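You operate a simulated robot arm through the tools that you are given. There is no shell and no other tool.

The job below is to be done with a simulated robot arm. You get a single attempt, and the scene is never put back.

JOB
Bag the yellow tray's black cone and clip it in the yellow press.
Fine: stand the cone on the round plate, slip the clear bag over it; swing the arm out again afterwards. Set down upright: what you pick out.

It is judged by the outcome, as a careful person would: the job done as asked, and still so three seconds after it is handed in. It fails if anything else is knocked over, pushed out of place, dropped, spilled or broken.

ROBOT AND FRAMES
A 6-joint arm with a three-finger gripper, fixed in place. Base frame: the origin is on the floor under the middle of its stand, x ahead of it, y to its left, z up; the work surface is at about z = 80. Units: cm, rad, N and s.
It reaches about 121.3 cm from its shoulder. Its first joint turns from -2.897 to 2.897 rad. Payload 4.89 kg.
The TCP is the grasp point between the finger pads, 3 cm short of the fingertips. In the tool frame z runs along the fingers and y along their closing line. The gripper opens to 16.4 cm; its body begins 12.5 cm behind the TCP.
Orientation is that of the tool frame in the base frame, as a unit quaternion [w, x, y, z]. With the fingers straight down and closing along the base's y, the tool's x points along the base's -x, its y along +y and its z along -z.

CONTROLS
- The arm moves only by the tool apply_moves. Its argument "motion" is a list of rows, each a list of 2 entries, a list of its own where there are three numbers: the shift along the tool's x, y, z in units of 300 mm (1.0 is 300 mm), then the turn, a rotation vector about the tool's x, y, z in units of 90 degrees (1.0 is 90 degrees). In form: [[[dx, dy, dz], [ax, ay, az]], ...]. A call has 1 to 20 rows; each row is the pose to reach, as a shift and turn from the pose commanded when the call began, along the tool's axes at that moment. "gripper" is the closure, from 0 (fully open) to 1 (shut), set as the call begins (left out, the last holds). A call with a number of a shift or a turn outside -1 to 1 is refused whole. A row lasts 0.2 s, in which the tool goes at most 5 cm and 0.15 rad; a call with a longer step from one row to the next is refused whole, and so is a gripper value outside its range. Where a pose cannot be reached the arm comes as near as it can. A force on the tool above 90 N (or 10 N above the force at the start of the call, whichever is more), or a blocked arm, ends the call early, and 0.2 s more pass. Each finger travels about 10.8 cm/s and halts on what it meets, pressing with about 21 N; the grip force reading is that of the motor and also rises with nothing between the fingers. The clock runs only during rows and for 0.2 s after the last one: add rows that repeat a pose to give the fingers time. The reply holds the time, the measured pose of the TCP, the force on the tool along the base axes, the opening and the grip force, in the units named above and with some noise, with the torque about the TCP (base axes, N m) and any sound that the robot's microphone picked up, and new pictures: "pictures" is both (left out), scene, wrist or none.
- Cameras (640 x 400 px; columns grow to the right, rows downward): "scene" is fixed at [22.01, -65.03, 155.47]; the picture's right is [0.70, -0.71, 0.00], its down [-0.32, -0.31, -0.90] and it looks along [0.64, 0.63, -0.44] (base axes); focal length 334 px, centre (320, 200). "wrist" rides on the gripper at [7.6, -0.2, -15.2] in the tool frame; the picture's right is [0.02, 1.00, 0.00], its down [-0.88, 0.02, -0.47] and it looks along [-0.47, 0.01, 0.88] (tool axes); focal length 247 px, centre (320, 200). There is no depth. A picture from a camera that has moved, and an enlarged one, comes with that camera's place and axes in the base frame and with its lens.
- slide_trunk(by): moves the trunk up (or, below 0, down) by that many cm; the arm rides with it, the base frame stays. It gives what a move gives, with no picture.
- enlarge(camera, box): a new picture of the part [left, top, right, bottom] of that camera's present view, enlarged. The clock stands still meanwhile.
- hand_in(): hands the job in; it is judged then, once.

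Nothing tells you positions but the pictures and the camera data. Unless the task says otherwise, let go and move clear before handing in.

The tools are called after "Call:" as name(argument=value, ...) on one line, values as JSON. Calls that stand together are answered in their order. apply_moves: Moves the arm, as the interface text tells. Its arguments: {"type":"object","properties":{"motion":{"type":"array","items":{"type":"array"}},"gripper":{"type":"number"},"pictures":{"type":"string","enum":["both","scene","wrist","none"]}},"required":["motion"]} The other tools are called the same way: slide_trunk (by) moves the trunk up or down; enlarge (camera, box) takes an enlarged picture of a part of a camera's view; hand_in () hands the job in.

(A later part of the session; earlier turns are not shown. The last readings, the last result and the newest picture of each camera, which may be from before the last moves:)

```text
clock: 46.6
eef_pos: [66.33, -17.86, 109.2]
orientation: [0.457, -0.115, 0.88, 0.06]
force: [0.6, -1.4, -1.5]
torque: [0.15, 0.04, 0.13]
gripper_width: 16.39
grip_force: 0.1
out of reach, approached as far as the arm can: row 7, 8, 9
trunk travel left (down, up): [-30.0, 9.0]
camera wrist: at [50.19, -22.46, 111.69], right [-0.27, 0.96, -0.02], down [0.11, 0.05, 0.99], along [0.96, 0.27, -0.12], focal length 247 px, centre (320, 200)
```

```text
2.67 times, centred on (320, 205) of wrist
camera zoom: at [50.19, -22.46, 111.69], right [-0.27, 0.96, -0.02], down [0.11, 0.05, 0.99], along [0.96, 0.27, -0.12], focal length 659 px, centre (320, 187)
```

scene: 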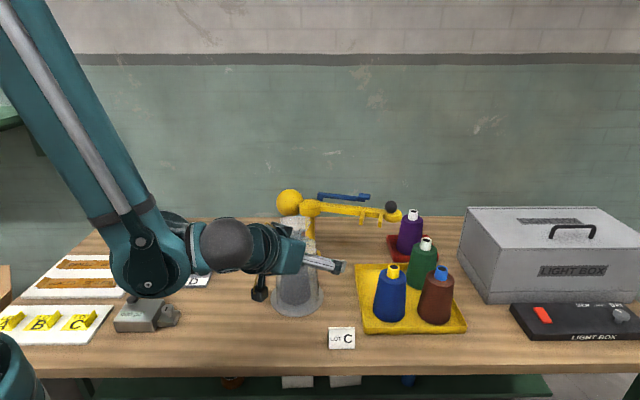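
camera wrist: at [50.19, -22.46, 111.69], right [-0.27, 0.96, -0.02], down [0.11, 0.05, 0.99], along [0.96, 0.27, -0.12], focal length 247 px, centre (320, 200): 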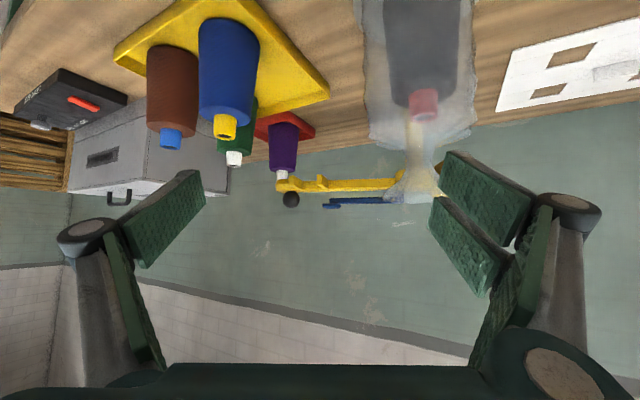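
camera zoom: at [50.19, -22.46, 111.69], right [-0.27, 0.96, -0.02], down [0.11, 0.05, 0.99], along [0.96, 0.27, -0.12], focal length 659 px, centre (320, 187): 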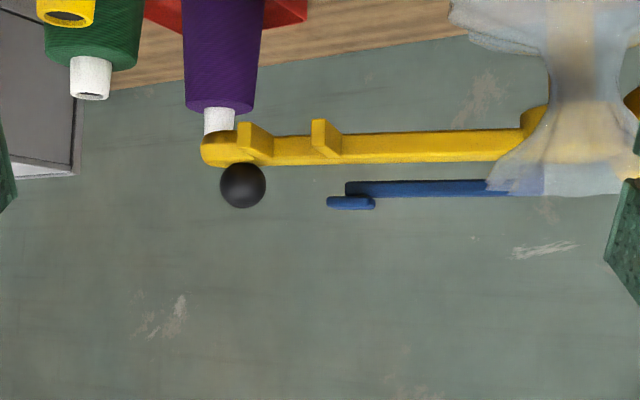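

Call:
enlarge(camera="wrist", box=[350, 80, 490, 220])

Call:
enlarge(camera="wrist", box=[260, 150, 400, 230])

```text
2.86 times, centred on (420, 150) of wrist
camera zoom: at [50.19, -22.46, 111.69], right [-0.27, 0.96, -0.02], down [0.11, 0.05, 0.99], along [0.96, 0.27, -0.12], focal length 706 px, centre (34, 343)
```

zoom: 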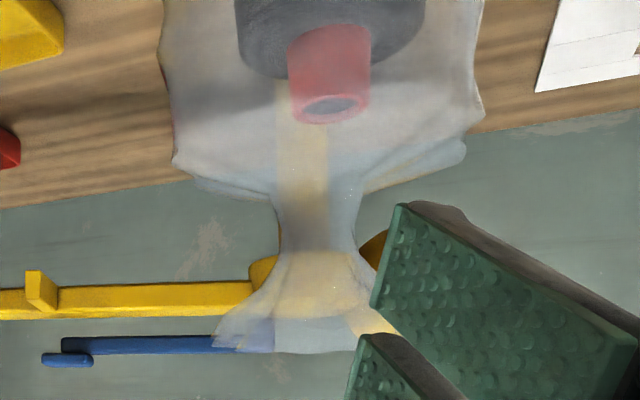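

```text
4.57 times, centred on (330, 190) of wrist
camera zoom: at [50.19, -22.46, 111.69], right [-0.27, 0.96, -0.02], down [0.11, 0.05, 0.99], along [0.96, 0.27, -0.12], focal length 1129 px, centre (274, 246)
```

zoom: 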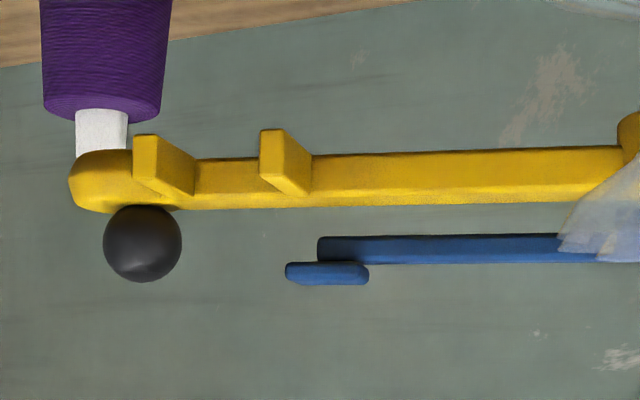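

From this low view, the neck spans z≈101.5–104 and the fork prongs z≈101–102.6, so the fork will take the neck just above the bag's shoulder. Fork radius and neck radius about the post are both near 23 cm. Next I'll straighten up and move above the black knob to swing the arm.

Call:
apply_moves(motion=[[[-0.08, 0.001, -0.061], [0.01, 0.0759, 0.0192]], [[-0.159, 0.002, -0.121], [0.02, 0.1519, 0.0384]], [[-0.239, 0.003, -0.182], [0.03, 0.2278, 0.0576]], [[-0.318, 0.005, -0.243], [0.04, 0.3038, 0.0769]], [[-0.398, 0.006, -0.304], [0.05, 0.3797, 0.0961]], [[-0.478, 0.007, -0.365], [0.06, 0.4556, 0.1153]], [[-0.557, 0.008, -0.425], [0.07, 0.5316, 0.1345]], [[-0.637, 0.009, -0.486], [0.08, 0.6075, 0.1537]], [[-0.637, 0.009, -0.486], [0.08, 0.6075, 0.1537]]], gripper=0.5, pictures="scene")

```text
clock: 48.6
eef_pos: [65.47, -17.93, 133.5]
orientation: [-0.001, 0.001, 1.0, 0.001]
force: [0.5, -0.3, -1.0]
torque: [0.05, 0.12, 0.05]
gripper_width: 8.21
grip_force: 0.2
trunk travel left (down, up): [-30.0, 9.0]
```

scene: 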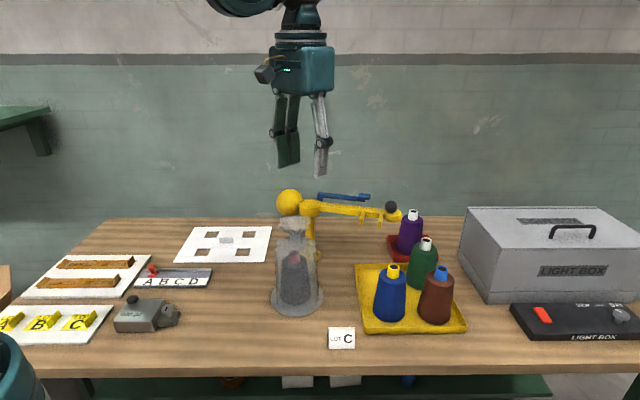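

Call:
apply_moves(motion=[[[-0.068, 0.009, 0.017], [0, 0, -0.086]], [[-0.136, 0.018, 0.033], [0, 0, -0.172]], [[-0.205, 0.027, 0.05], [0, 0, -0.257]], [[-0.273, 0.036, 0.067], [0, 0, -0.343]], [[-0.341, 0.045, 0.083], [0, 0, -0.429]], [[-0.409, 0.053, 0.1], [0, 0, -0.515]], [[-0.477, 0.062, 0.116], [0, 0, -0.601]], [[-0.545, 0.071, 0.133], [0, 0, -0.687]], [[-0.614, 0.08, 0.15], [0, 0, -0.772]], [[-0.682, 0.089, 0.166], [0, 0, -0.858]], [[-0.75, 0.098, 0.183], [0, 0, -0.944]], [[-0.75, 0.098, 0.183], [0, 0, -0.944]]])

```text
clock: 51.2
eef_pos: [87.97, -14.71, 128.01]
orientation: [0.001, -0.675, 0.738, -0.001]
force: [0.9, -0.7, -1.1]
torque: [0.01, 0.14, 0.0]
gripper_width: 8.16
grip_force: 0.0
trunk travel left (down, up): [-30.0, 9.0]
camera wrist: at [87.52, -22.61, 143.25], right [-1.0, 0.07, 0.0], down [0.06, 0.88, 0.47], along [0.03, 0.47, -0.88], focal length 247 px, centre (320, 200)
```

scene: 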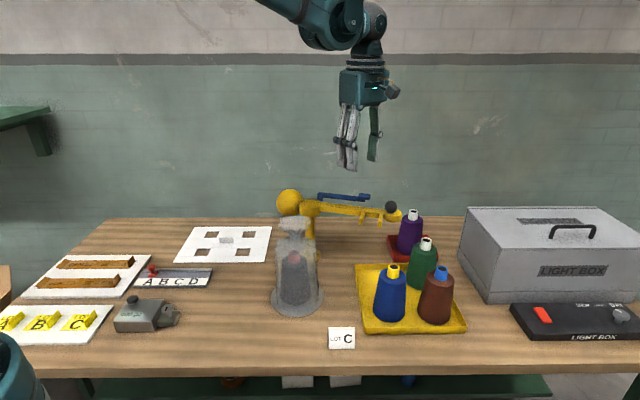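
wrist: 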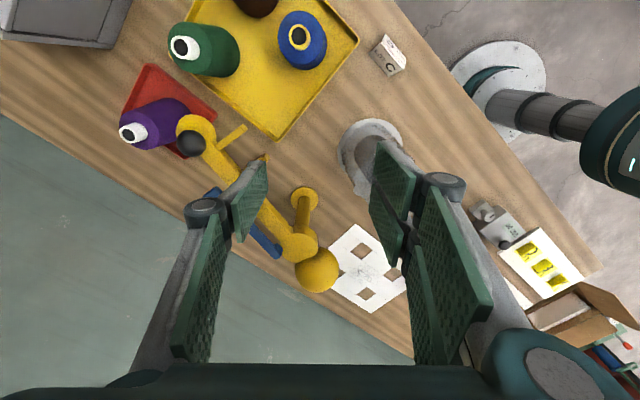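

Call:
enlarge(camera="wrist", box=[160, 90, 380, 300])

```text
1.90 times, centred on (270, 195) of wrist
camera zoom: at [87.52, -22.61, 143.25], right [-1.0, 0.07, 0.0], down [0.06, 0.88, 0.47], along [0.03, 0.47, -0.88], focal length 470 px, centre (415, 210)
```

zoom: 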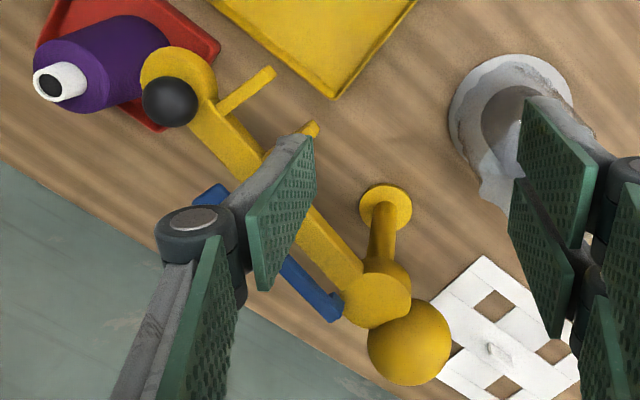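

I can see the press clearly: post at (94, 10.4), knob at about (107.9, -13.4, 105), and the blue lever running parallel beside the arm at z≈106. I'll hover above the knob with the fingers about 6.5 cm apart.

Call:
apply_moves(motion=[[[-0.015, -0.094, 0.048], [0, 0, 0]], [[-0.03, -0.188, 0.095], [0, 0, 0]], [[-0.045, -0.282, 0.143], [0, 0, 0]], [[-0.059, -0.375, 0.19], [0, 0, 0]], [[-0.074, -0.469, 0.238], [0, 0, 0]], [[-0.089, -0.563, 0.285], [0, 0, 0]], [[-0.104, -0.657, 0.333], [0, 0, 0]], [[-0.104, -0.657, 0.333], [0, 0, 0]]], gripper=0.55)

Call:
enlarge(camera="wrist", box=[220, 80, 420, 280])

Call:
enlarge(camera="scene", box=[310, 140, 450, 250])

```text
clock: 53.0
eef_pos: [107.88, -13.66, 117.69]
orientation: [0.001, -0.675, 0.738, 0.0]
force: [1.4, 0.5, -0.4]
torque: [0.03, 0.12, 0.01]
gripper_width: 7.39
grip_force: 0.0
trunk travel left (down, up): [-30.0, 9.0]
camera wrist: at [107.37, -21.31, 133.08], right [-1.0, 0.07, 0.0], down [0.06, 0.88, 0.47], along [0.03, 0.47, -0.88], focal length 247 px, centre (320, 200)
```

scene: 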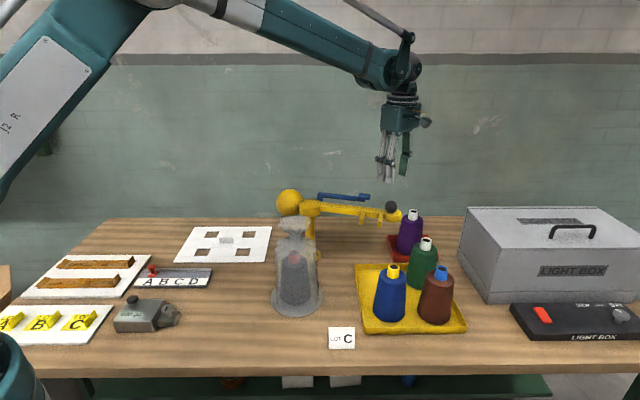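
wrist: 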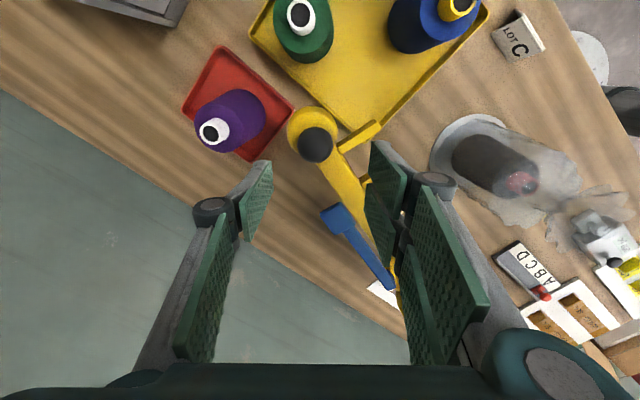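

```text
2.00 times, centred on (320, 180) of wrist
camera zoom: at [107.37, -21.31, 133.08], right [-1.0, 0.07, 0.0], down [0.06, 0.88, 0.47], along [0.03, 0.47, -0.88], focal length 494 px, centre (320, 240)
```

zoom: 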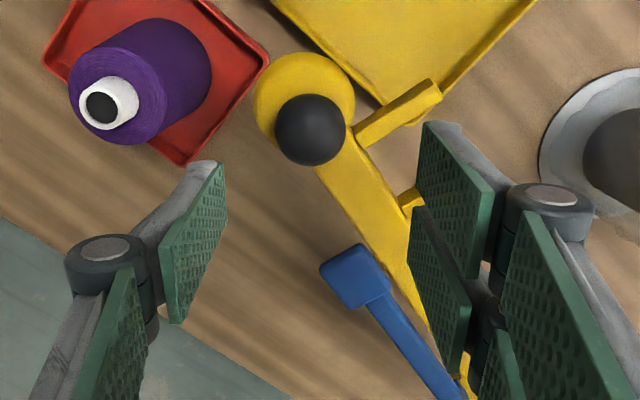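

```text
3.64 times, centred on (380, 195) of scene
camera zoom: at [22.01, -65.03, 155.47], right [0.7, -0.71, 0.0], down [-0.32, -0.31, -0.9], along [0.64, 0.63, -0.44], focal length 1214 px, centre (102, 218)
```

zoom: 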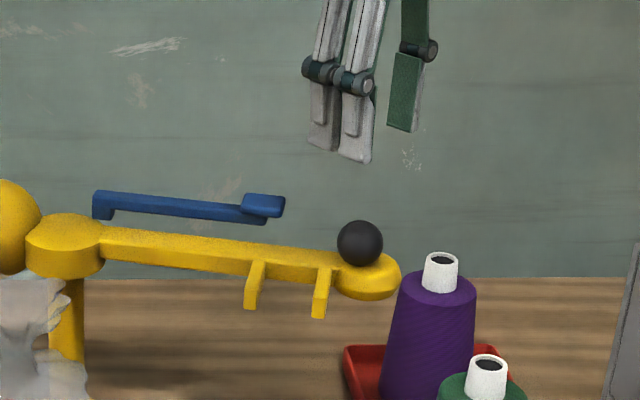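

The knob is at (108.4, -13.5, 104.8), about 4.1 cm across. I'll lower the open fingers around it with the tips staying just above the arm.

Call:
apply_moves(motion=[[[-0.004, -0.009, 0.08], [0, 0, 0]], [[-0.008, -0.018, 0.16], [0, 0, 0]], [[-0.008, -0.018, 0.24], [0, 0, 0]], [[-0.008, -0.018, 0.31], [0, 0, 0]], [[-0.008, -0.018, 0.35], [0, 0, 0]], [[-0.008, -0.018, 0.375], [0, 0, 0]], [[-0.008, -0.018, 0.375], [0, 0, 0]]])

Call:
enlarge(camera="wrist", box=[220, 80, 420, 280])

Call:
enlarge(camera="scene", box=[330, 170, 440, 250])

```text
clock: 54.6
eef_pos: [108.16, -13.42, 106.63]
orientation: [0.0, -0.675, 0.738, 0.0]
force: [-0.6, -0.2, 0.3]
torque: [0.03, -0.04, -0.01]
gripper_width: 7.39
grip_force: 0.0
trunk travel left (down, up): [-30.0, 9.0]
camera wrist: at [107.78, -21.09, 121.96], right [-1.0, 0.07, 0.0], down [0.06, 0.88, 0.47], along [0.03, 0.47, -0.88], focal length 247 px, centre (320, 200)
```

scene: 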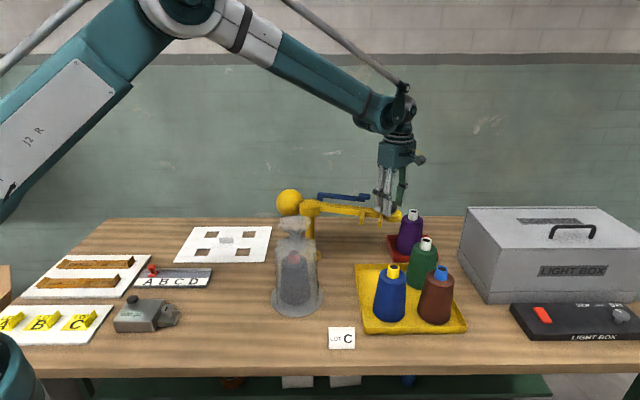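
wrist: 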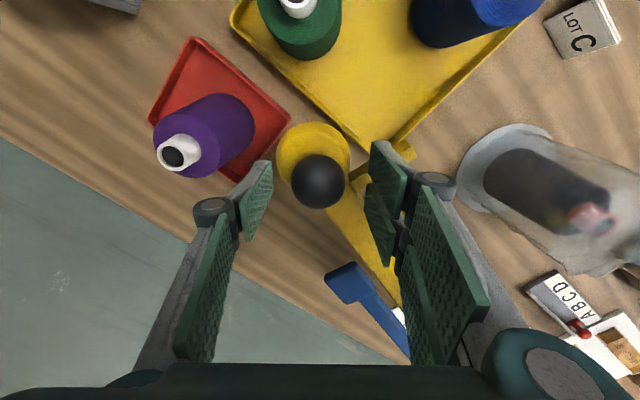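

```text
2.00 times, centred on (320, 180) of wrist
camera zoom: at [107.78, -21.09, 121.96], right [-1.0, 0.07, 0.0], down [0.06, 0.88, 0.47], along [0.03, 0.47, -0.88], focal length 494 px, centre (320, 240)
```

zoom: 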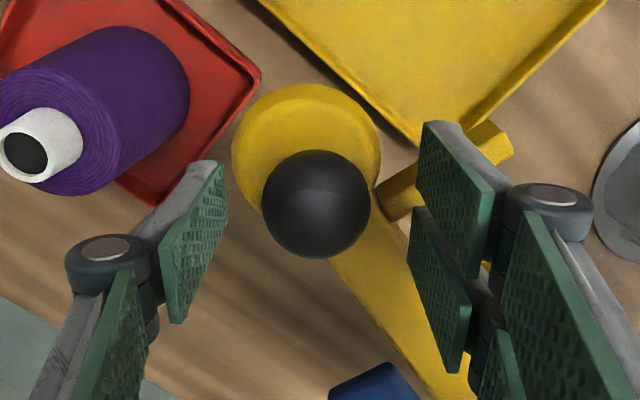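

```text
5.00 times, centred on (385, 210) of scene
camera zoom: at [22.01, -65.03, 155.47], right [0.7, -0.71, 0.0], down [-0.32, -0.31, -0.9], along [0.64, 0.63, -0.44], focal length 1669 px, centre (-5, 150)
```

zoom: 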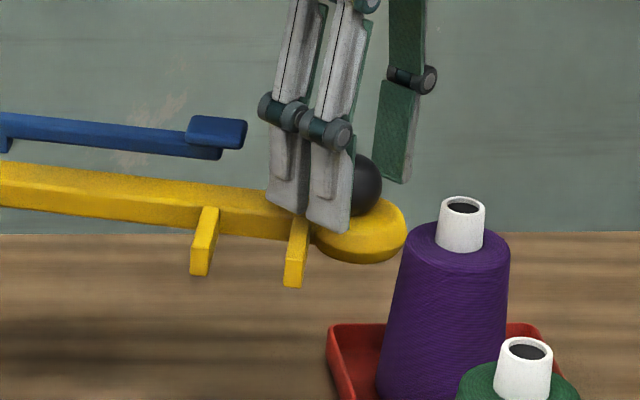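

The fingers straddle the knob. I'll narrow them to a loose cage of about 4.8 cm and try a first small swing along the arc to see how the arm responds.

Call:
apply_moves(motion=[[[0, 0, 0], [0, 0, 0]], [[0, 0, 0], [0, 0, 0]]], gripper=0.71, pictures="wrist")

Call:
apply_moves(motion=[[[0.018, 0.027, 0], [0, 0, 0]], [[0.0365, 0.054, 0], [0, 0, 0]], [[0.053, 0.082, 0], [0, 0, 0]], [[0.0689, 0.1104, 0], [0, 0, 0]], [[0.0689, 0.1104, 0], [0, 0, 0]]])

Call:
enlarge(camera="wrist", box=[220, 80, 420, 280])

```text
clock: 55.2
eef_pos: [108.22, -13.49, 106.67]
orientation: [0.0, -0.675, 0.738, 0.0]
force: [0.5, 0.4, -0.1]
torque: [-0.01, 0.01, 0.01]
gripper_width: 4.76
grip_force: 0.1
trunk travel left (down, up): [-30.0, 9.0]
camera wrist: at [107.78, -21.09, 121.97], right [-1.0, 0.07, 0.0], down [0.06, 0.88, 0.47], along [0.03, 0.47, -0.88], focal length 247 px, centre (320, 200)
```

wrist: 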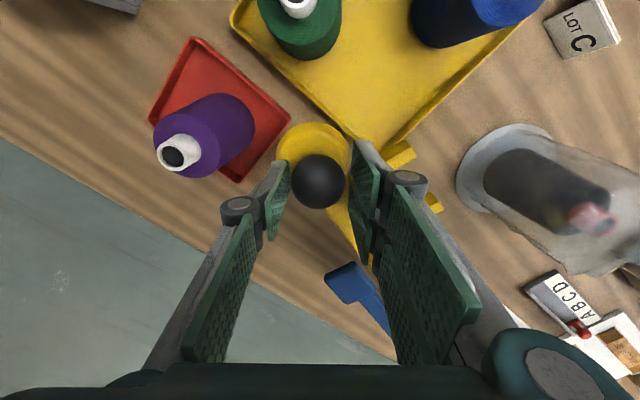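

```text
clock: 56.4
eef_pos: [104.66, -15.17, 106.76]
orientation: [0.0, -0.674, 0.738, 0.0]
force: [-0.5, -0.3, -0.4]
torque: [0.0, -0.02, 0.0]
gripper_width: 4.77
grip_force: 0.1
trunk travel left (down, up): [-30.0, 9.0]
camera wrist: at [104.28, -22.9, 122.01], right [-1.0, 0.07, 0.0], down [0.06, 0.88, 0.47], along [0.03, 0.47, -0.88], focal length 247 px, centre (320, 200)
```

scene: 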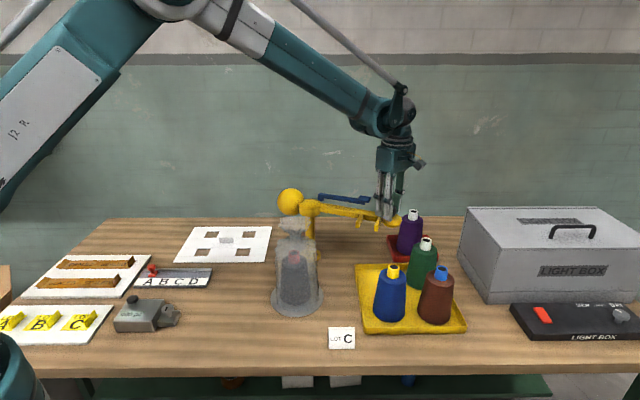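
wrist: 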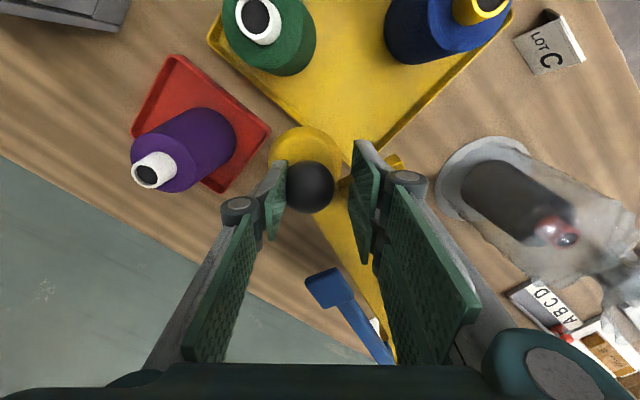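

```text
2.00 times, centred on (320, 180) of wrist
camera zoom: at [104.28, -22.9, 122.01], right [-1.0, 0.07, 0.0], down [0.06, 0.88, 0.47], along [0.03, 0.47, -0.88], focal length 494 px, centre (320, 240)
```

zoom: 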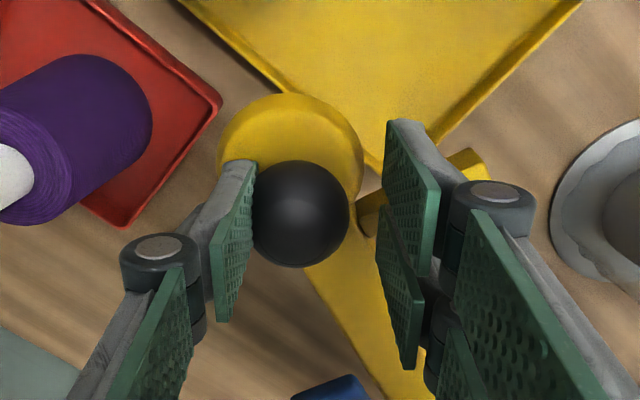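

The arm swings freely with almost no force and stays with the fingers. I'll continue along the arc to about -103°, well short of the bag.

Call:
apply_moves(motion=[[[0.0285, 0.0584, 0], [0, 0, 0]], [[0.0532, 0.1188, 0], [0, 0, 0]], [[0.0731, 0.181, 0], [0, 0, 0]], [[0.089, 0.2442, 0], [0, 0, 0]], [[0.1003, 0.3084, 0], [0, 0, 0]], [[0.1073, 0.3731, 0], [0, 0, 0]], [[0.1093, 0.4381, 0], [0, 0, 0]], [[0.1073, 0.5032, 0], [0, 0, 0]], [[0.104, 0.54, 0], [0, 0, 0]], [[0.1003, 0.5681, 0], [0, 0, 0]], [[0.1003, 0.5681, 0], [0, 0, 0]]])

Call:
enlarge(camera="wrist", box=[200, 60, 520, 300])

Call:
enlarge(camera="scene", box=[240, 160, 400, 290])

```text
clock: 58.8
eef_pos: [87.43, -16.59, 106.65]
orientation: [-0.001, -0.675, 0.738, 0.0]
force: [0.5, 0.5, 0.0]
torque: [-0.01, 0.01, 0.01]
gripper_width: 4.78
grip_force: 0.0
trunk travel left (down, up): [-30.0, 9.0]
camera wrist: at [87.06, -24.34, 122.0], right [-1.0, 0.07, 0.0], down [0.06, 0.88, 0.47], along [0.03, 0.47, -0.88], focal length 247 px, centre (320, 200)
```

scene: 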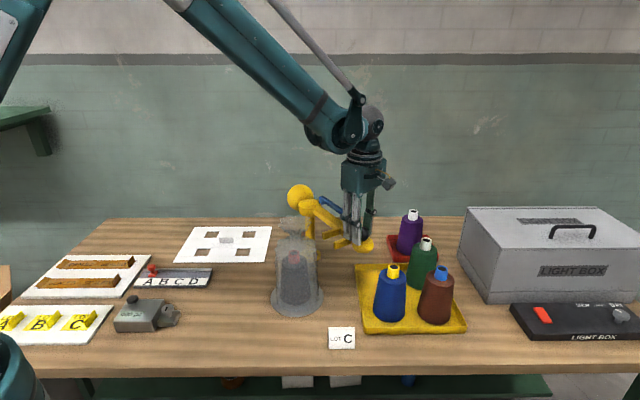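
wrist: 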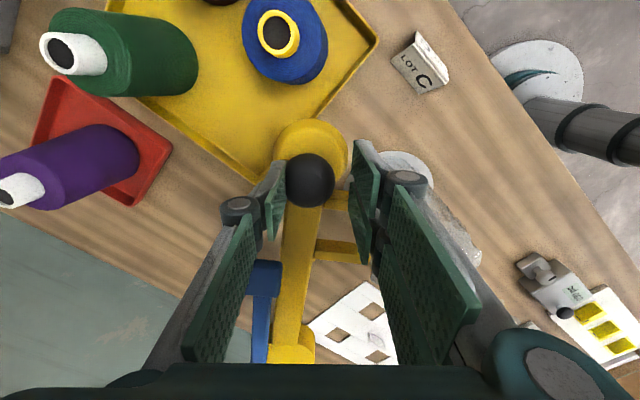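

```text
1.67 times, centred on (360, 180) of wrist
camera zoom: at [87.06, -24.34, 122.0], right [-1.0, 0.07, 0.0], down [0.06, 0.88, 0.47], along [0.03, 0.47, -0.88], focal length 412 px, centre (253, 233)
```

zoom: 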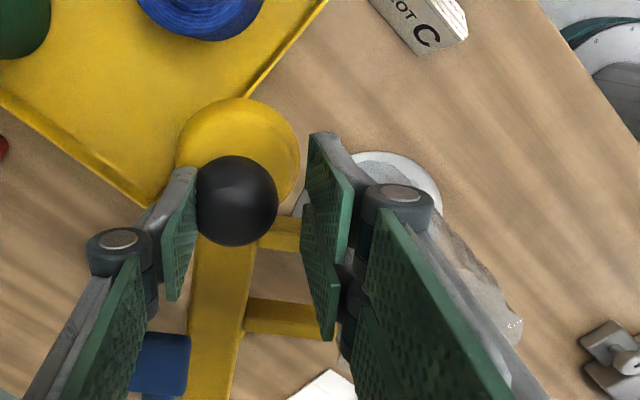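

```text
3.08 times, centred on (320, 225) of scene
camera zoom: at [22.01, -65.03, 155.47], right [0.7, -0.71, 0.0], down [-0.32, -0.31, -0.9], along [0.64, 0.63, -0.44], focal length 1027 px, centre (320, 123)
```

zoom: 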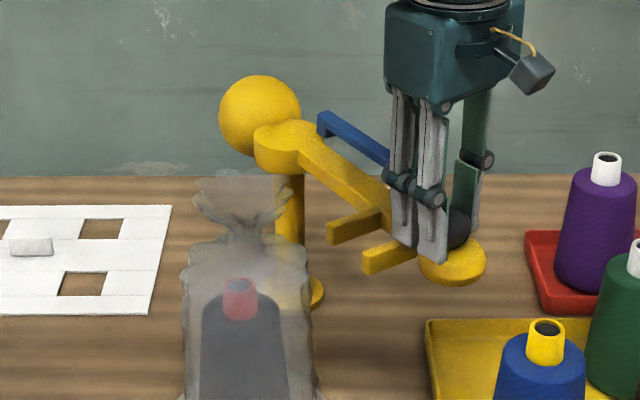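

The arm is at about -102° and everything else is undisturbed. I'll continue to about -120°, where the fork tips should still be just short of the neck, and look before engaging.

Call:
apply_moves(motion=[[[-0.005, 0.033, 0], [0, 0, 0]], [[-0.0111, 0.0642, 0], [0, 0, 0]], [[-0.019, 0.096, 0], [0, 0, 0]], [[-0.027, 0.1272, 0], [0, 0, 0]], [[-0.037, 0.158, 0], [0, 0, 0]], [[-0.047, 0.1892, 0], [0, 0, 0]], [[-0.059, 0.219, 0], [0, 0, 0]], [[-0.0715, 0.2495, 0], [0, 0, 0]], [[-0.082, 0.273, 0], [0, 0, 0]], [[-0.0927, 0.2939, 0], [0, 0, 0]], [[-0.0927, 0.2939, 0], [0, 0, 0]]])

Call:
enlarge(camera="wrist", box=[200, 60, 520, 300])

Call:
enlarge(camera="scene", box=[240, 180, 380, 290])

```text
clock: 61.2
eef_pos: [79.02, -13.05, 106.79]
orientation: [0.0, -0.674, 0.738, 0.001]
force: [0.9, -0.3, 0.2]
torque: [-0.04, -0.05, 0.01]
gripper_width: 4.75
grip_force: 0.3
trunk travel left (down, up): [-30.0, 9.0]
camera wrist: at [78.59, -20.81, 121.97], right [-1.0, 0.07, 0.0], down [0.06, 0.88, 0.47], along [0.03, 0.47, -0.88], focal length 247 px, centre (320, 200)
```

scene: 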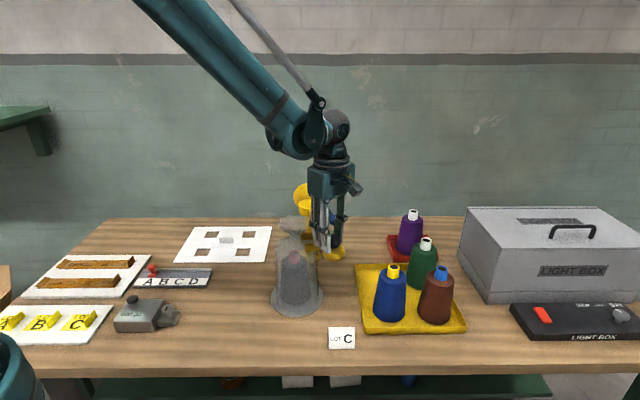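
wrist: 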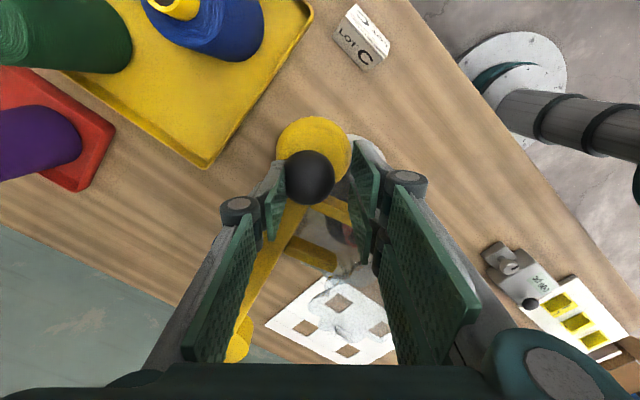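

```text
1.67 times, centred on (360, 180) of wrist
camera zoom: at [78.59, -20.81, 121.97], right [-1.0, 0.07, 0.0], down [0.06, 0.88, 0.47], along [0.03, 0.47, -0.88], focal length 412 px, centre (253, 233)
```

zoom: 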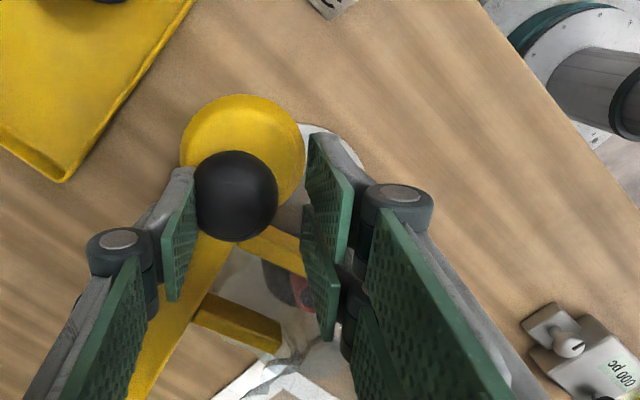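

```text
3.64 times, centred on (310, 235) of scene
camera zoom: at [22.01, -65.03, 155.47], right [0.7, -0.71, 0.0], down [-0.32, -0.31, -0.9], along [0.64, 0.63, -0.44], focal length 1214 px, centre (356, 73)
```

zoom: 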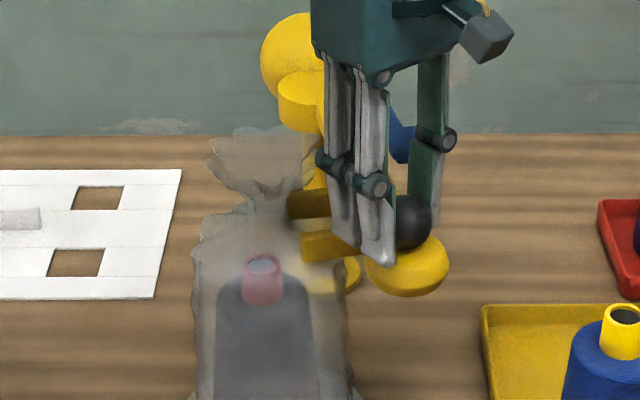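

Call:
enlarge(camera="wrist", box=[270, 170, 410, 310])

Call:
enlarge(camera="scene", box=[280, 205, 350, 275])

```text
2.86 times, centred on (340, 240) of wrist
camera zoom: at [78.59, -20.81, 121.97], right [-1.0, 0.07, 0.0], down [0.06, 0.88, 0.47], along [0.03, 0.47, -0.88], focal length 706 px, centre (263, 86)
```

zoom: 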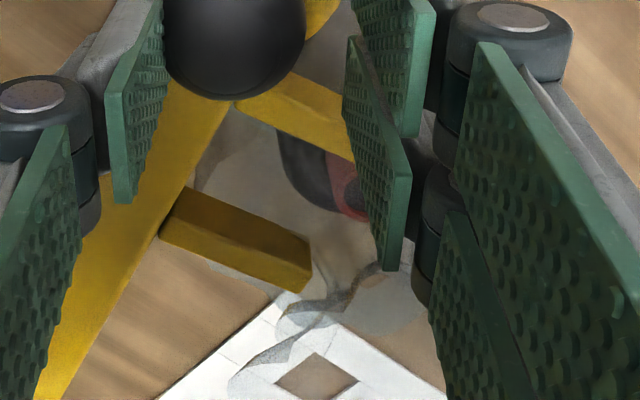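

```text
5.71 times, centred on (315, 240) of scene
camera zoom: at [22.01, -65.03, 155.47], right [0.7, -0.71, 0.0], down [-0.32, -0.31, -0.9], along [0.64, 0.63, -0.44], focal length 1908 px, centre (349, -29)
```

zoom: 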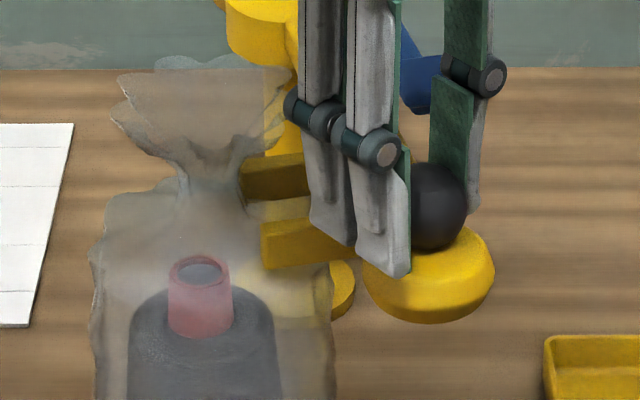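

The fork is approaching the neck at the right height, with the bag unmoved and no contact force. I'll advance slowly a few degrees and check that the neck enters between the prongs.

Call:
apply_moves(motion=[[[-0.008, 0.0145, 0], [0, 0, 0]], [[-0.0152, 0.0288, 0], [0, 0, 0]], [[-0.0235, 0.043, 0], [0, 0, 0]], [[-0.0315, 0.057, 0], [0, 0, 0]], [[-0.04, 0.071, 0], [0, 0, 0]], [[-0.0488, 0.0846, 0], [0, 0, 0]], [[-0.0488, 0.0846, 0], [0, 0, 0]]])

Call:
enlarge(camera="wrist", box=[270, 170, 410, 310])

Call:
enlarge(camera="scene", box=[260, 205, 350, 275])

```text
clock: 62.8
eef_pos: [76.65, -11.31, 106.55]
orientation: [0.0, -0.675, 0.738, 0.0]
force: [0.7, -0.1, 0.0]
torque: [-0.03, -0.04, -0.02]
gripper_width: 4.8
grip_force: 0.5
trunk travel left (down, up): [-30.0, 9.0]
camera wrist: at [76.18, -19.12, 121.97], right [-1.0, 0.07, 0.0], down [0.06, 0.88, 0.47], along [0.03, 0.47, -0.88], focal length 247 px, centre (320, 200)
```

scene: 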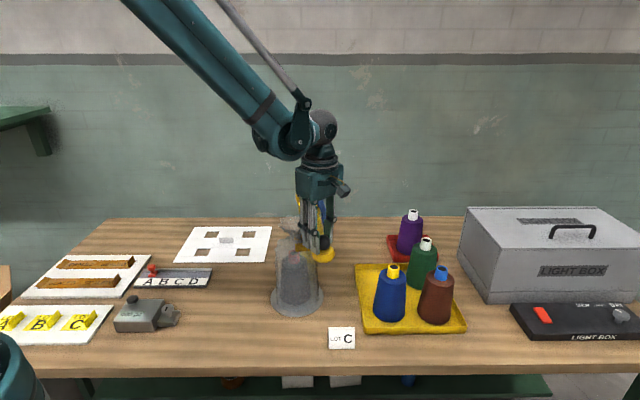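
wrist: 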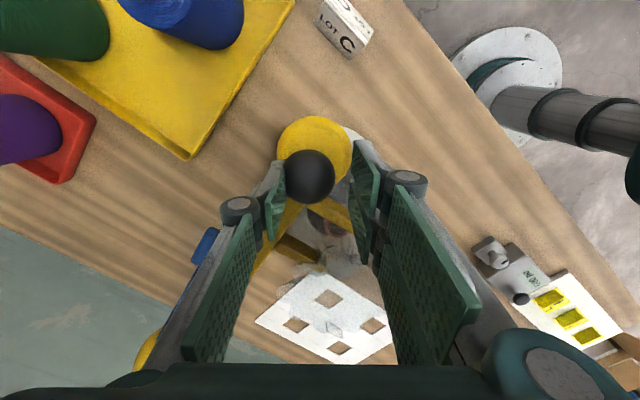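

```text
2.86 times, centred on (340, 240) of wrist
camera zoom: at [76.18, -19.12, 121.97], right [-1.0, 0.07, 0.0], down [0.06, 0.88, 0.47], along [0.03, 0.47, -0.88], focal length 706 px, centre (263, 86)
```

zoom: 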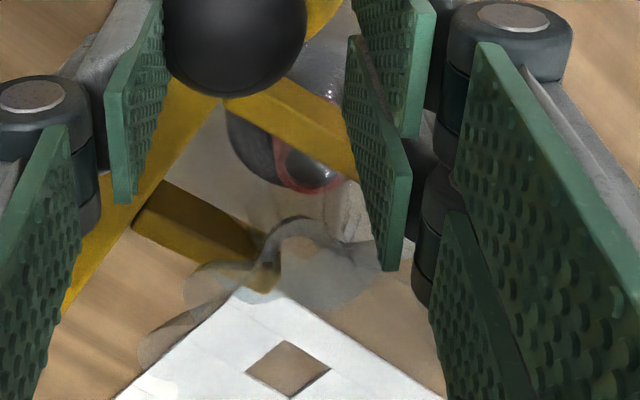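

```text
5.71 times, centred on (305, 240) of scene
camera zoom: at [22.01, -65.03, 155.47], right [0.7, -0.71, 0.0], down [-0.32, -0.31, -0.9], along [0.64, 0.63, -0.44], focal length 1908 px, centre (406, -29)
```

zoom: 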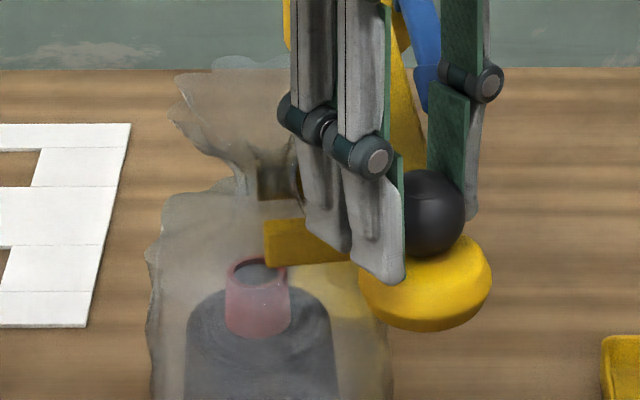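

The fork straddles the neck: inner prong behind it, outer prong in front, with the bag unmoved. I'll continue a few degrees further, slowly.

Call:
apply_moves(motion=[[[-0.009, 0.0135, 0], [0, 0, 0]], [[-0.018, 0.027, 0], [0, 0, 0]], [[-0.0275, 0.04, 0], [0, 0, 0]], [[-0.0371, 0.0534, 0], [0, 0, 0]], [[-0.047, 0.066, 0], [0, 0, 0]], [[-0.047, 0.066, 0], [0, 0, 0]]])

Call:
enlarge(camera="wrist", box=[270, 170, 410, 310])

Call:
enlarge(camera="scene", box=[260, 205, 350, 275])

```text
clock: 64.2
eef_pos: [74.67, -9.82, 106.67]
orientation: [-0.001, -0.675, 0.738, 0.0]
force: [-0.2, -0.8, -1.0]
torque: [0.0, -0.05, 0.0]
gripper_width: 4.76
grip_force: 0.0
trunk travel left (down, up): [-30.0, 9.0]
camera wrist: at [74.28, -17.58, 121.99], right [-1.0, 0.07, 0.0], down [0.06, 0.88, 0.47], along [0.03, 0.47, -0.88], focal length 247 px, centre (320, 200)
```

scene: 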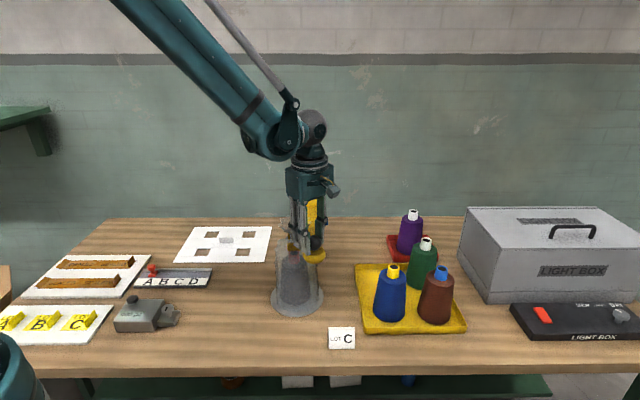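
wrist: 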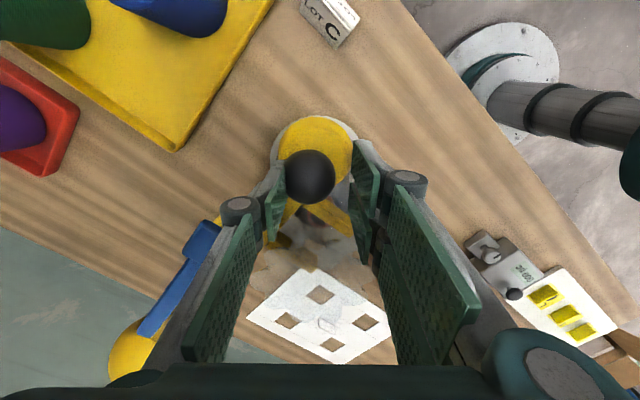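

```text
2.86 times, centred on (340, 240) of wrist
camera zoom: at [74.28, -17.58, 121.99], right [-1.0, 0.07, 0.0], down [0.06, 0.88, 0.47], along [0.03, 0.47, -0.88], focal length 706 px, centre (263, 86)
```

zoom: 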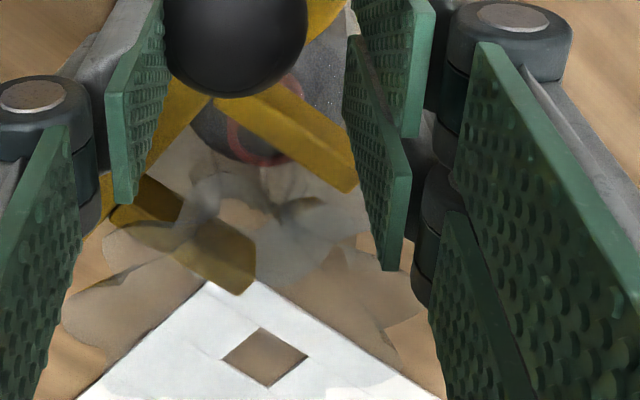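

```text
5.71 times, centred on (305, 240) of scene
camera zoom: at [22.01, -65.03, 155.47], right [0.7, -0.71, 0.0], down [-0.32, -0.31, -0.9], along [0.64, 0.63, -0.44], focal length 1908 px, centre (406, -29)
```

zoom: 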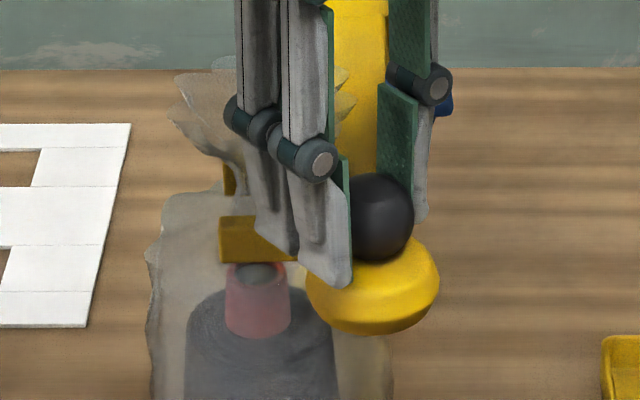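

The neck now lies between the two prongs, about a third of the way in, and the bag is unmoved. I'll swing about 4.5° further so the neck sits mid-fork.

Call:
apply_moves(motion=[[[-0.0115, 0.0138, 0], [0, 0, 0]], [[-0.0227, 0.0277, 0], [0, 0, 0]], [[-0.0345, 0.041, 0], [0, 0, 0]], [[-0.0464, 0.0546, 0], [0, 0, 0]], [[-0.0519, 0.0608, 0], [0, 0, 0]], [[-0.0519, 0.0608, 0], [0, 0, 0]]])

Call:
enlarge(camera="wrist", box=[240, 120, 410, 310])

Call:
enlarge(camera="scene", box=[260, 205, 350, 275])

```text
clock: 65.6
eef_pos: [73.17, -8.2, 106.71]
orientation: [0.001, -0.675, 0.738, 0.0]
force: [28.7, -17.4, 3.4]
torque: [-0.34, -0.5, -0.1]
gripper_width: 5.99
grip_force: 15.4
trunk travel left (down, up): [-30.0, 9.0]
camera wrist: at [72.79, -15.95, 121.93], right [-1.0, 0.07, 0.0], down [0.06, 0.88, 0.47], along [0.03, 0.47, -0.88], focal length 247 px, centre (320, 200)
```

scene: 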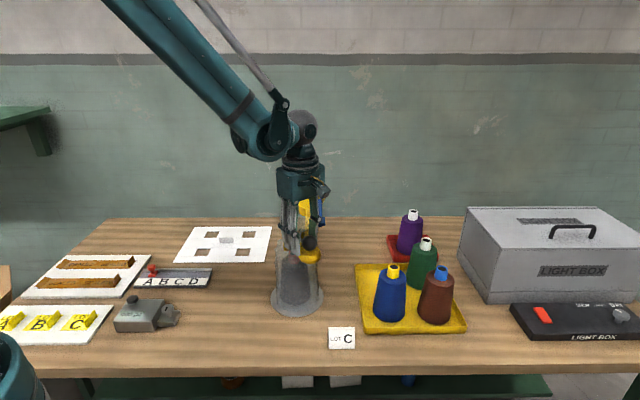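
wrist: 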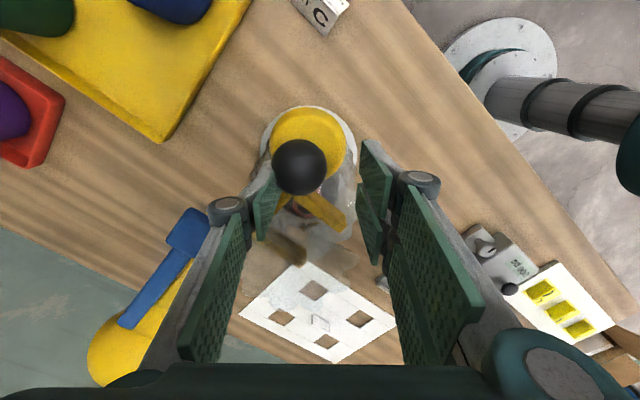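

```text
2.11 times, centred on (325, 215) of wrist
camera zoom: at [72.79, -15.95, 121.93], right [-1.0, 0.07, 0.0], down [0.06, 0.88, 0.47], along [0.03, 0.47, -0.88], focal length 520 px, centre (310, 168)
```

zoom: 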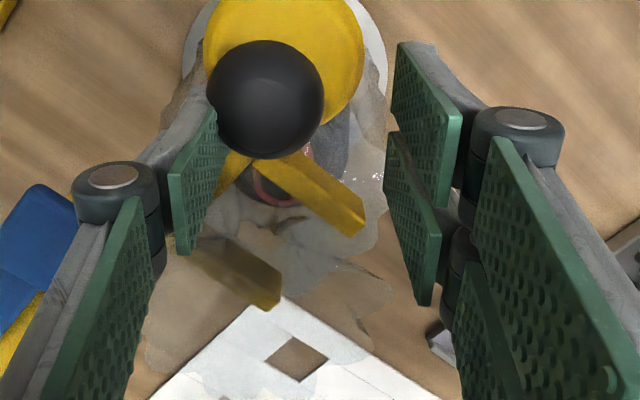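

```text
5.71 times, centred on (305, 240) of scene
camera zoom: at [22.01, -65.03, 155.47], right [0.7, -0.71, 0.0], down [-0.32, -0.31, -0.9], along [0.64, 0.63, -0.44], focal length 1908 px, centre (406, -29)
```

zoom: 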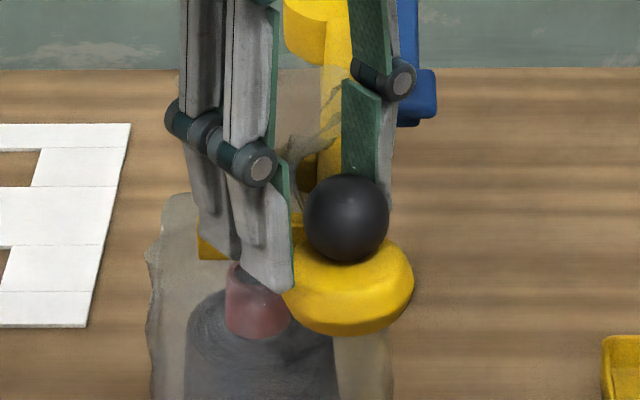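

The arm met a firm stop at about -134° (force 33 N, fingers spread slightly), which matches the angle where the fork is centred on the plate. I'll relax the push right away and inspect.

Call:
apply_moves(motion=[[[0.015, -0.016, 0], [0, 0, 0]], [[0.03, -0.033, 0], [0, 0, 0]], [[0.0442, -0.049, 0], [0, 0, 0]], [[0.0442, -0.049, 0], [0, 0, 0]]])

Call:
enlarge(camera="wrist", box=[240, 120, 410, 310])

Call:
enlarge(camera="scene", box=[250, 200, 350, 320])

```text
clock: 66.6
eef_pos: [74.33, -9.61, 106.63]
orientation: [0.0, -0.675, 0.738, 0.0]
force: [0.5, -0.1, 0.2]
torque: [0.04, 0.01, -0.03]
gripper_width: 4.76
grip_force: 0.0
trunk travel left (down, up): [-30.0, 9.0]
camera wrist: at [73.99, -17.36, 121.96], right [-1.0, 0.07, 0.0], down [0.06, 0.88, 0.47], along [0.03, 0.47, -0.88], focal length 247 px, centre (320, 200)
```

scene: 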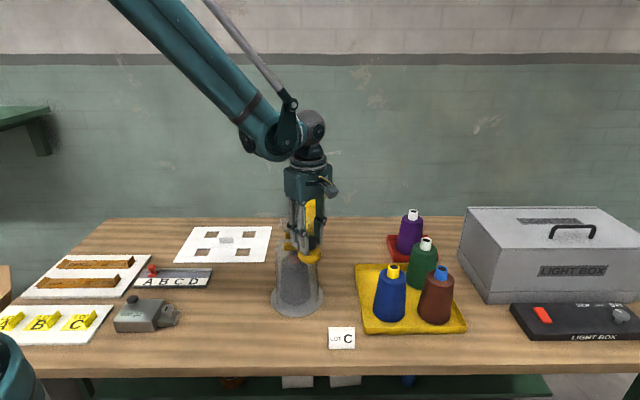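
wrist: 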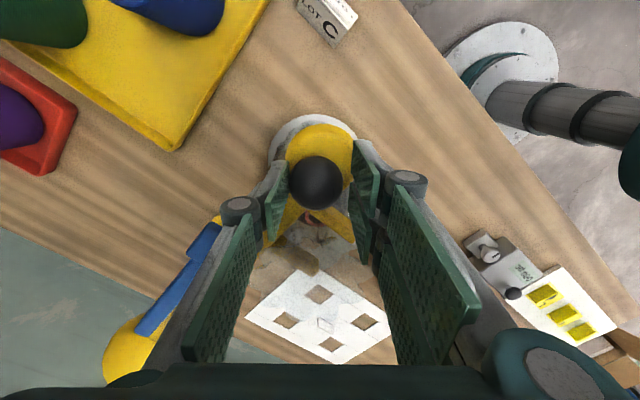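

```text
2.11 times, centred on (325, 215) of wrist
camera zoom: at [73.99, -17.36, 121.96], right [-1.0, 0.07, 0.0], down [0.06, 0.88, 0.47], along [0.03, 0.47, -0.88], focal length 520 px, centre (310, 168)
```

zoom: 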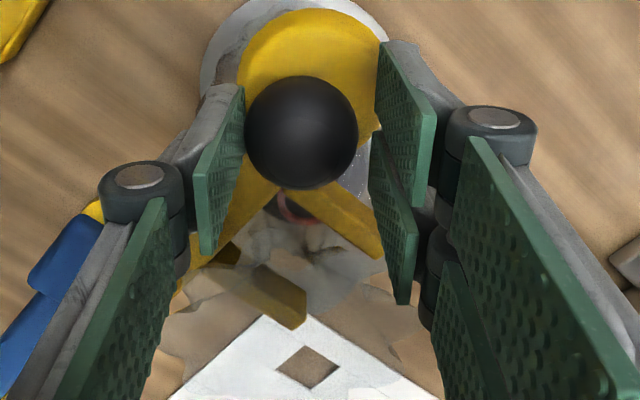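

```text
3.33 times, centred on (300, 260) of scene
camera zoom: at [22.01, -65.03, 155.47], right [0.7, -0.71, 0.0], down [-0.32, -0.31, -0.9], along [0.64, 0.63, -0.44], focal length 1113 px, centre (387, 0)
```

zoom: 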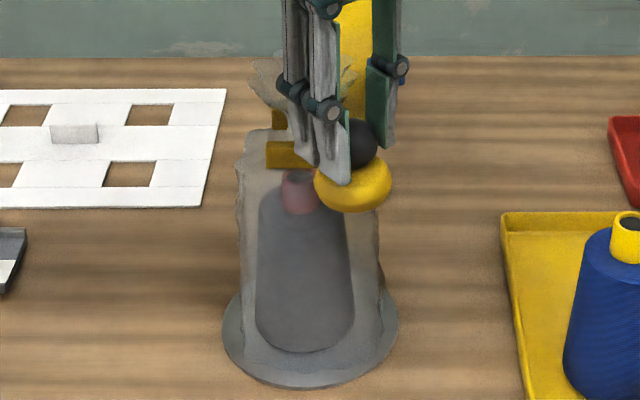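

The arm stays at its stop with the neck in the fork, and the bag and cone are in place. I'll open the fingers and rise to look at the lever.

Call:
apply_moves(motion=[[[0, 0, 0], [0, 0, 0]], [[0, 0, 0], [0, 0, 0]], [[0, 0, -0.06], [0, 0, 0]], [[0, 0, -0.15], [0, 0, 0]], [[0, 0, -0.27], [0, 0, 0]], [[0, 0, -0.4], [0, 0, 0]], [[0, 0, -0.53], [0, 0, 0]], [[0, 0, -0.6], [0, 0, 0]], [[0, 0, -0.6], [0, 0, 0]]], gripper=0.58)

Call:
enlarge(camera="wrist", box=[200, 80, 440, 300])

Call:
enlarge(camera="scene", box=[240, 170, 360, 290])

```text
clock: 68.6
eef_pos: [74.5, -9.57, 124.64]
orientation: [0.0, -0.675, 0.738, 0.0]
force: [-0.4, -0.1, -0.1]
torque: [-0.02, -0.11, 0.0]
gripper_width: 6.9
grip_force: 0.1
trunk travel left (down, up): [-30.0, 9.0]
camera wrist: at [73.94, -17.32, 140.06], right [-1.0, 0.07, 0.0], down [0.06, 0.88, 0.47], along [0.03, 0.47, -0.88], focal length 247 px, centre (320, 200)
```

scene: 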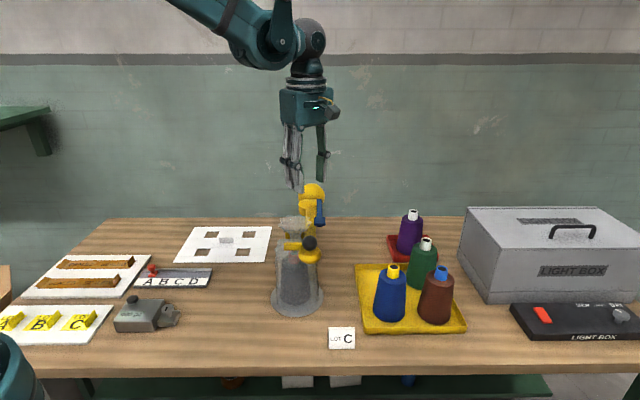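
wrist: 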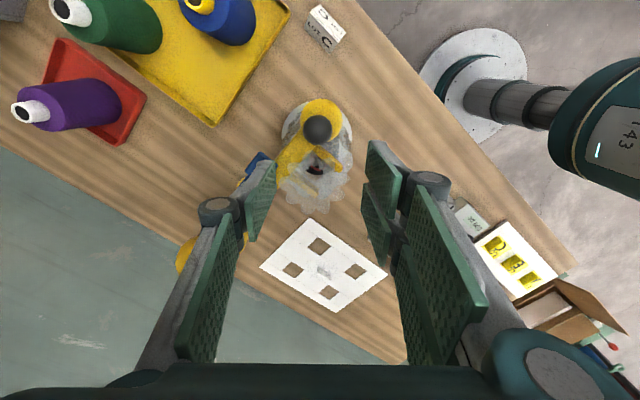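

```text
1.82 times, centred on (320, 190) of wrist
camera zoom: at [73.94, -17.32, 140.06], right [-1.0, 0.07, 0.0], down [0.06, 0.88, 0.47], along [0.03, 0.47, -0.88], focal length 449 px, centre (320, 218)
```

zoom: 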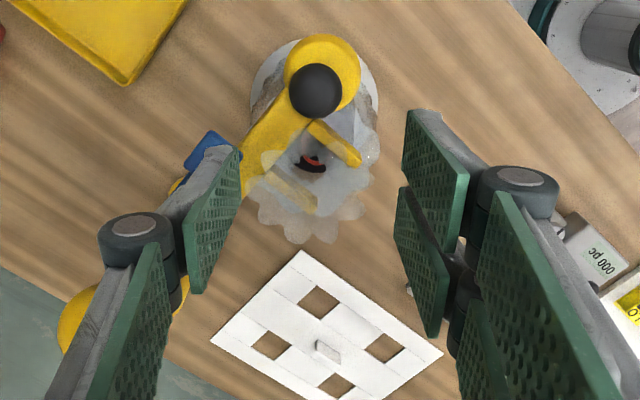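

```text
3.33 times, centred on (300, 230) of scene
camera zoom: at [22.01, -65.03, 155.47], right [0.7, -0.71, 0.0], down [-0.32, -0.31, -0.9], along [0.64, 0.63, -0.44], focal length 1113 px, centre (387, 100)
```

zoom: 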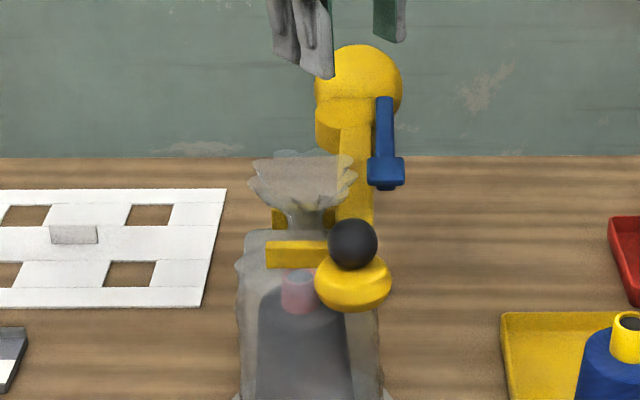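

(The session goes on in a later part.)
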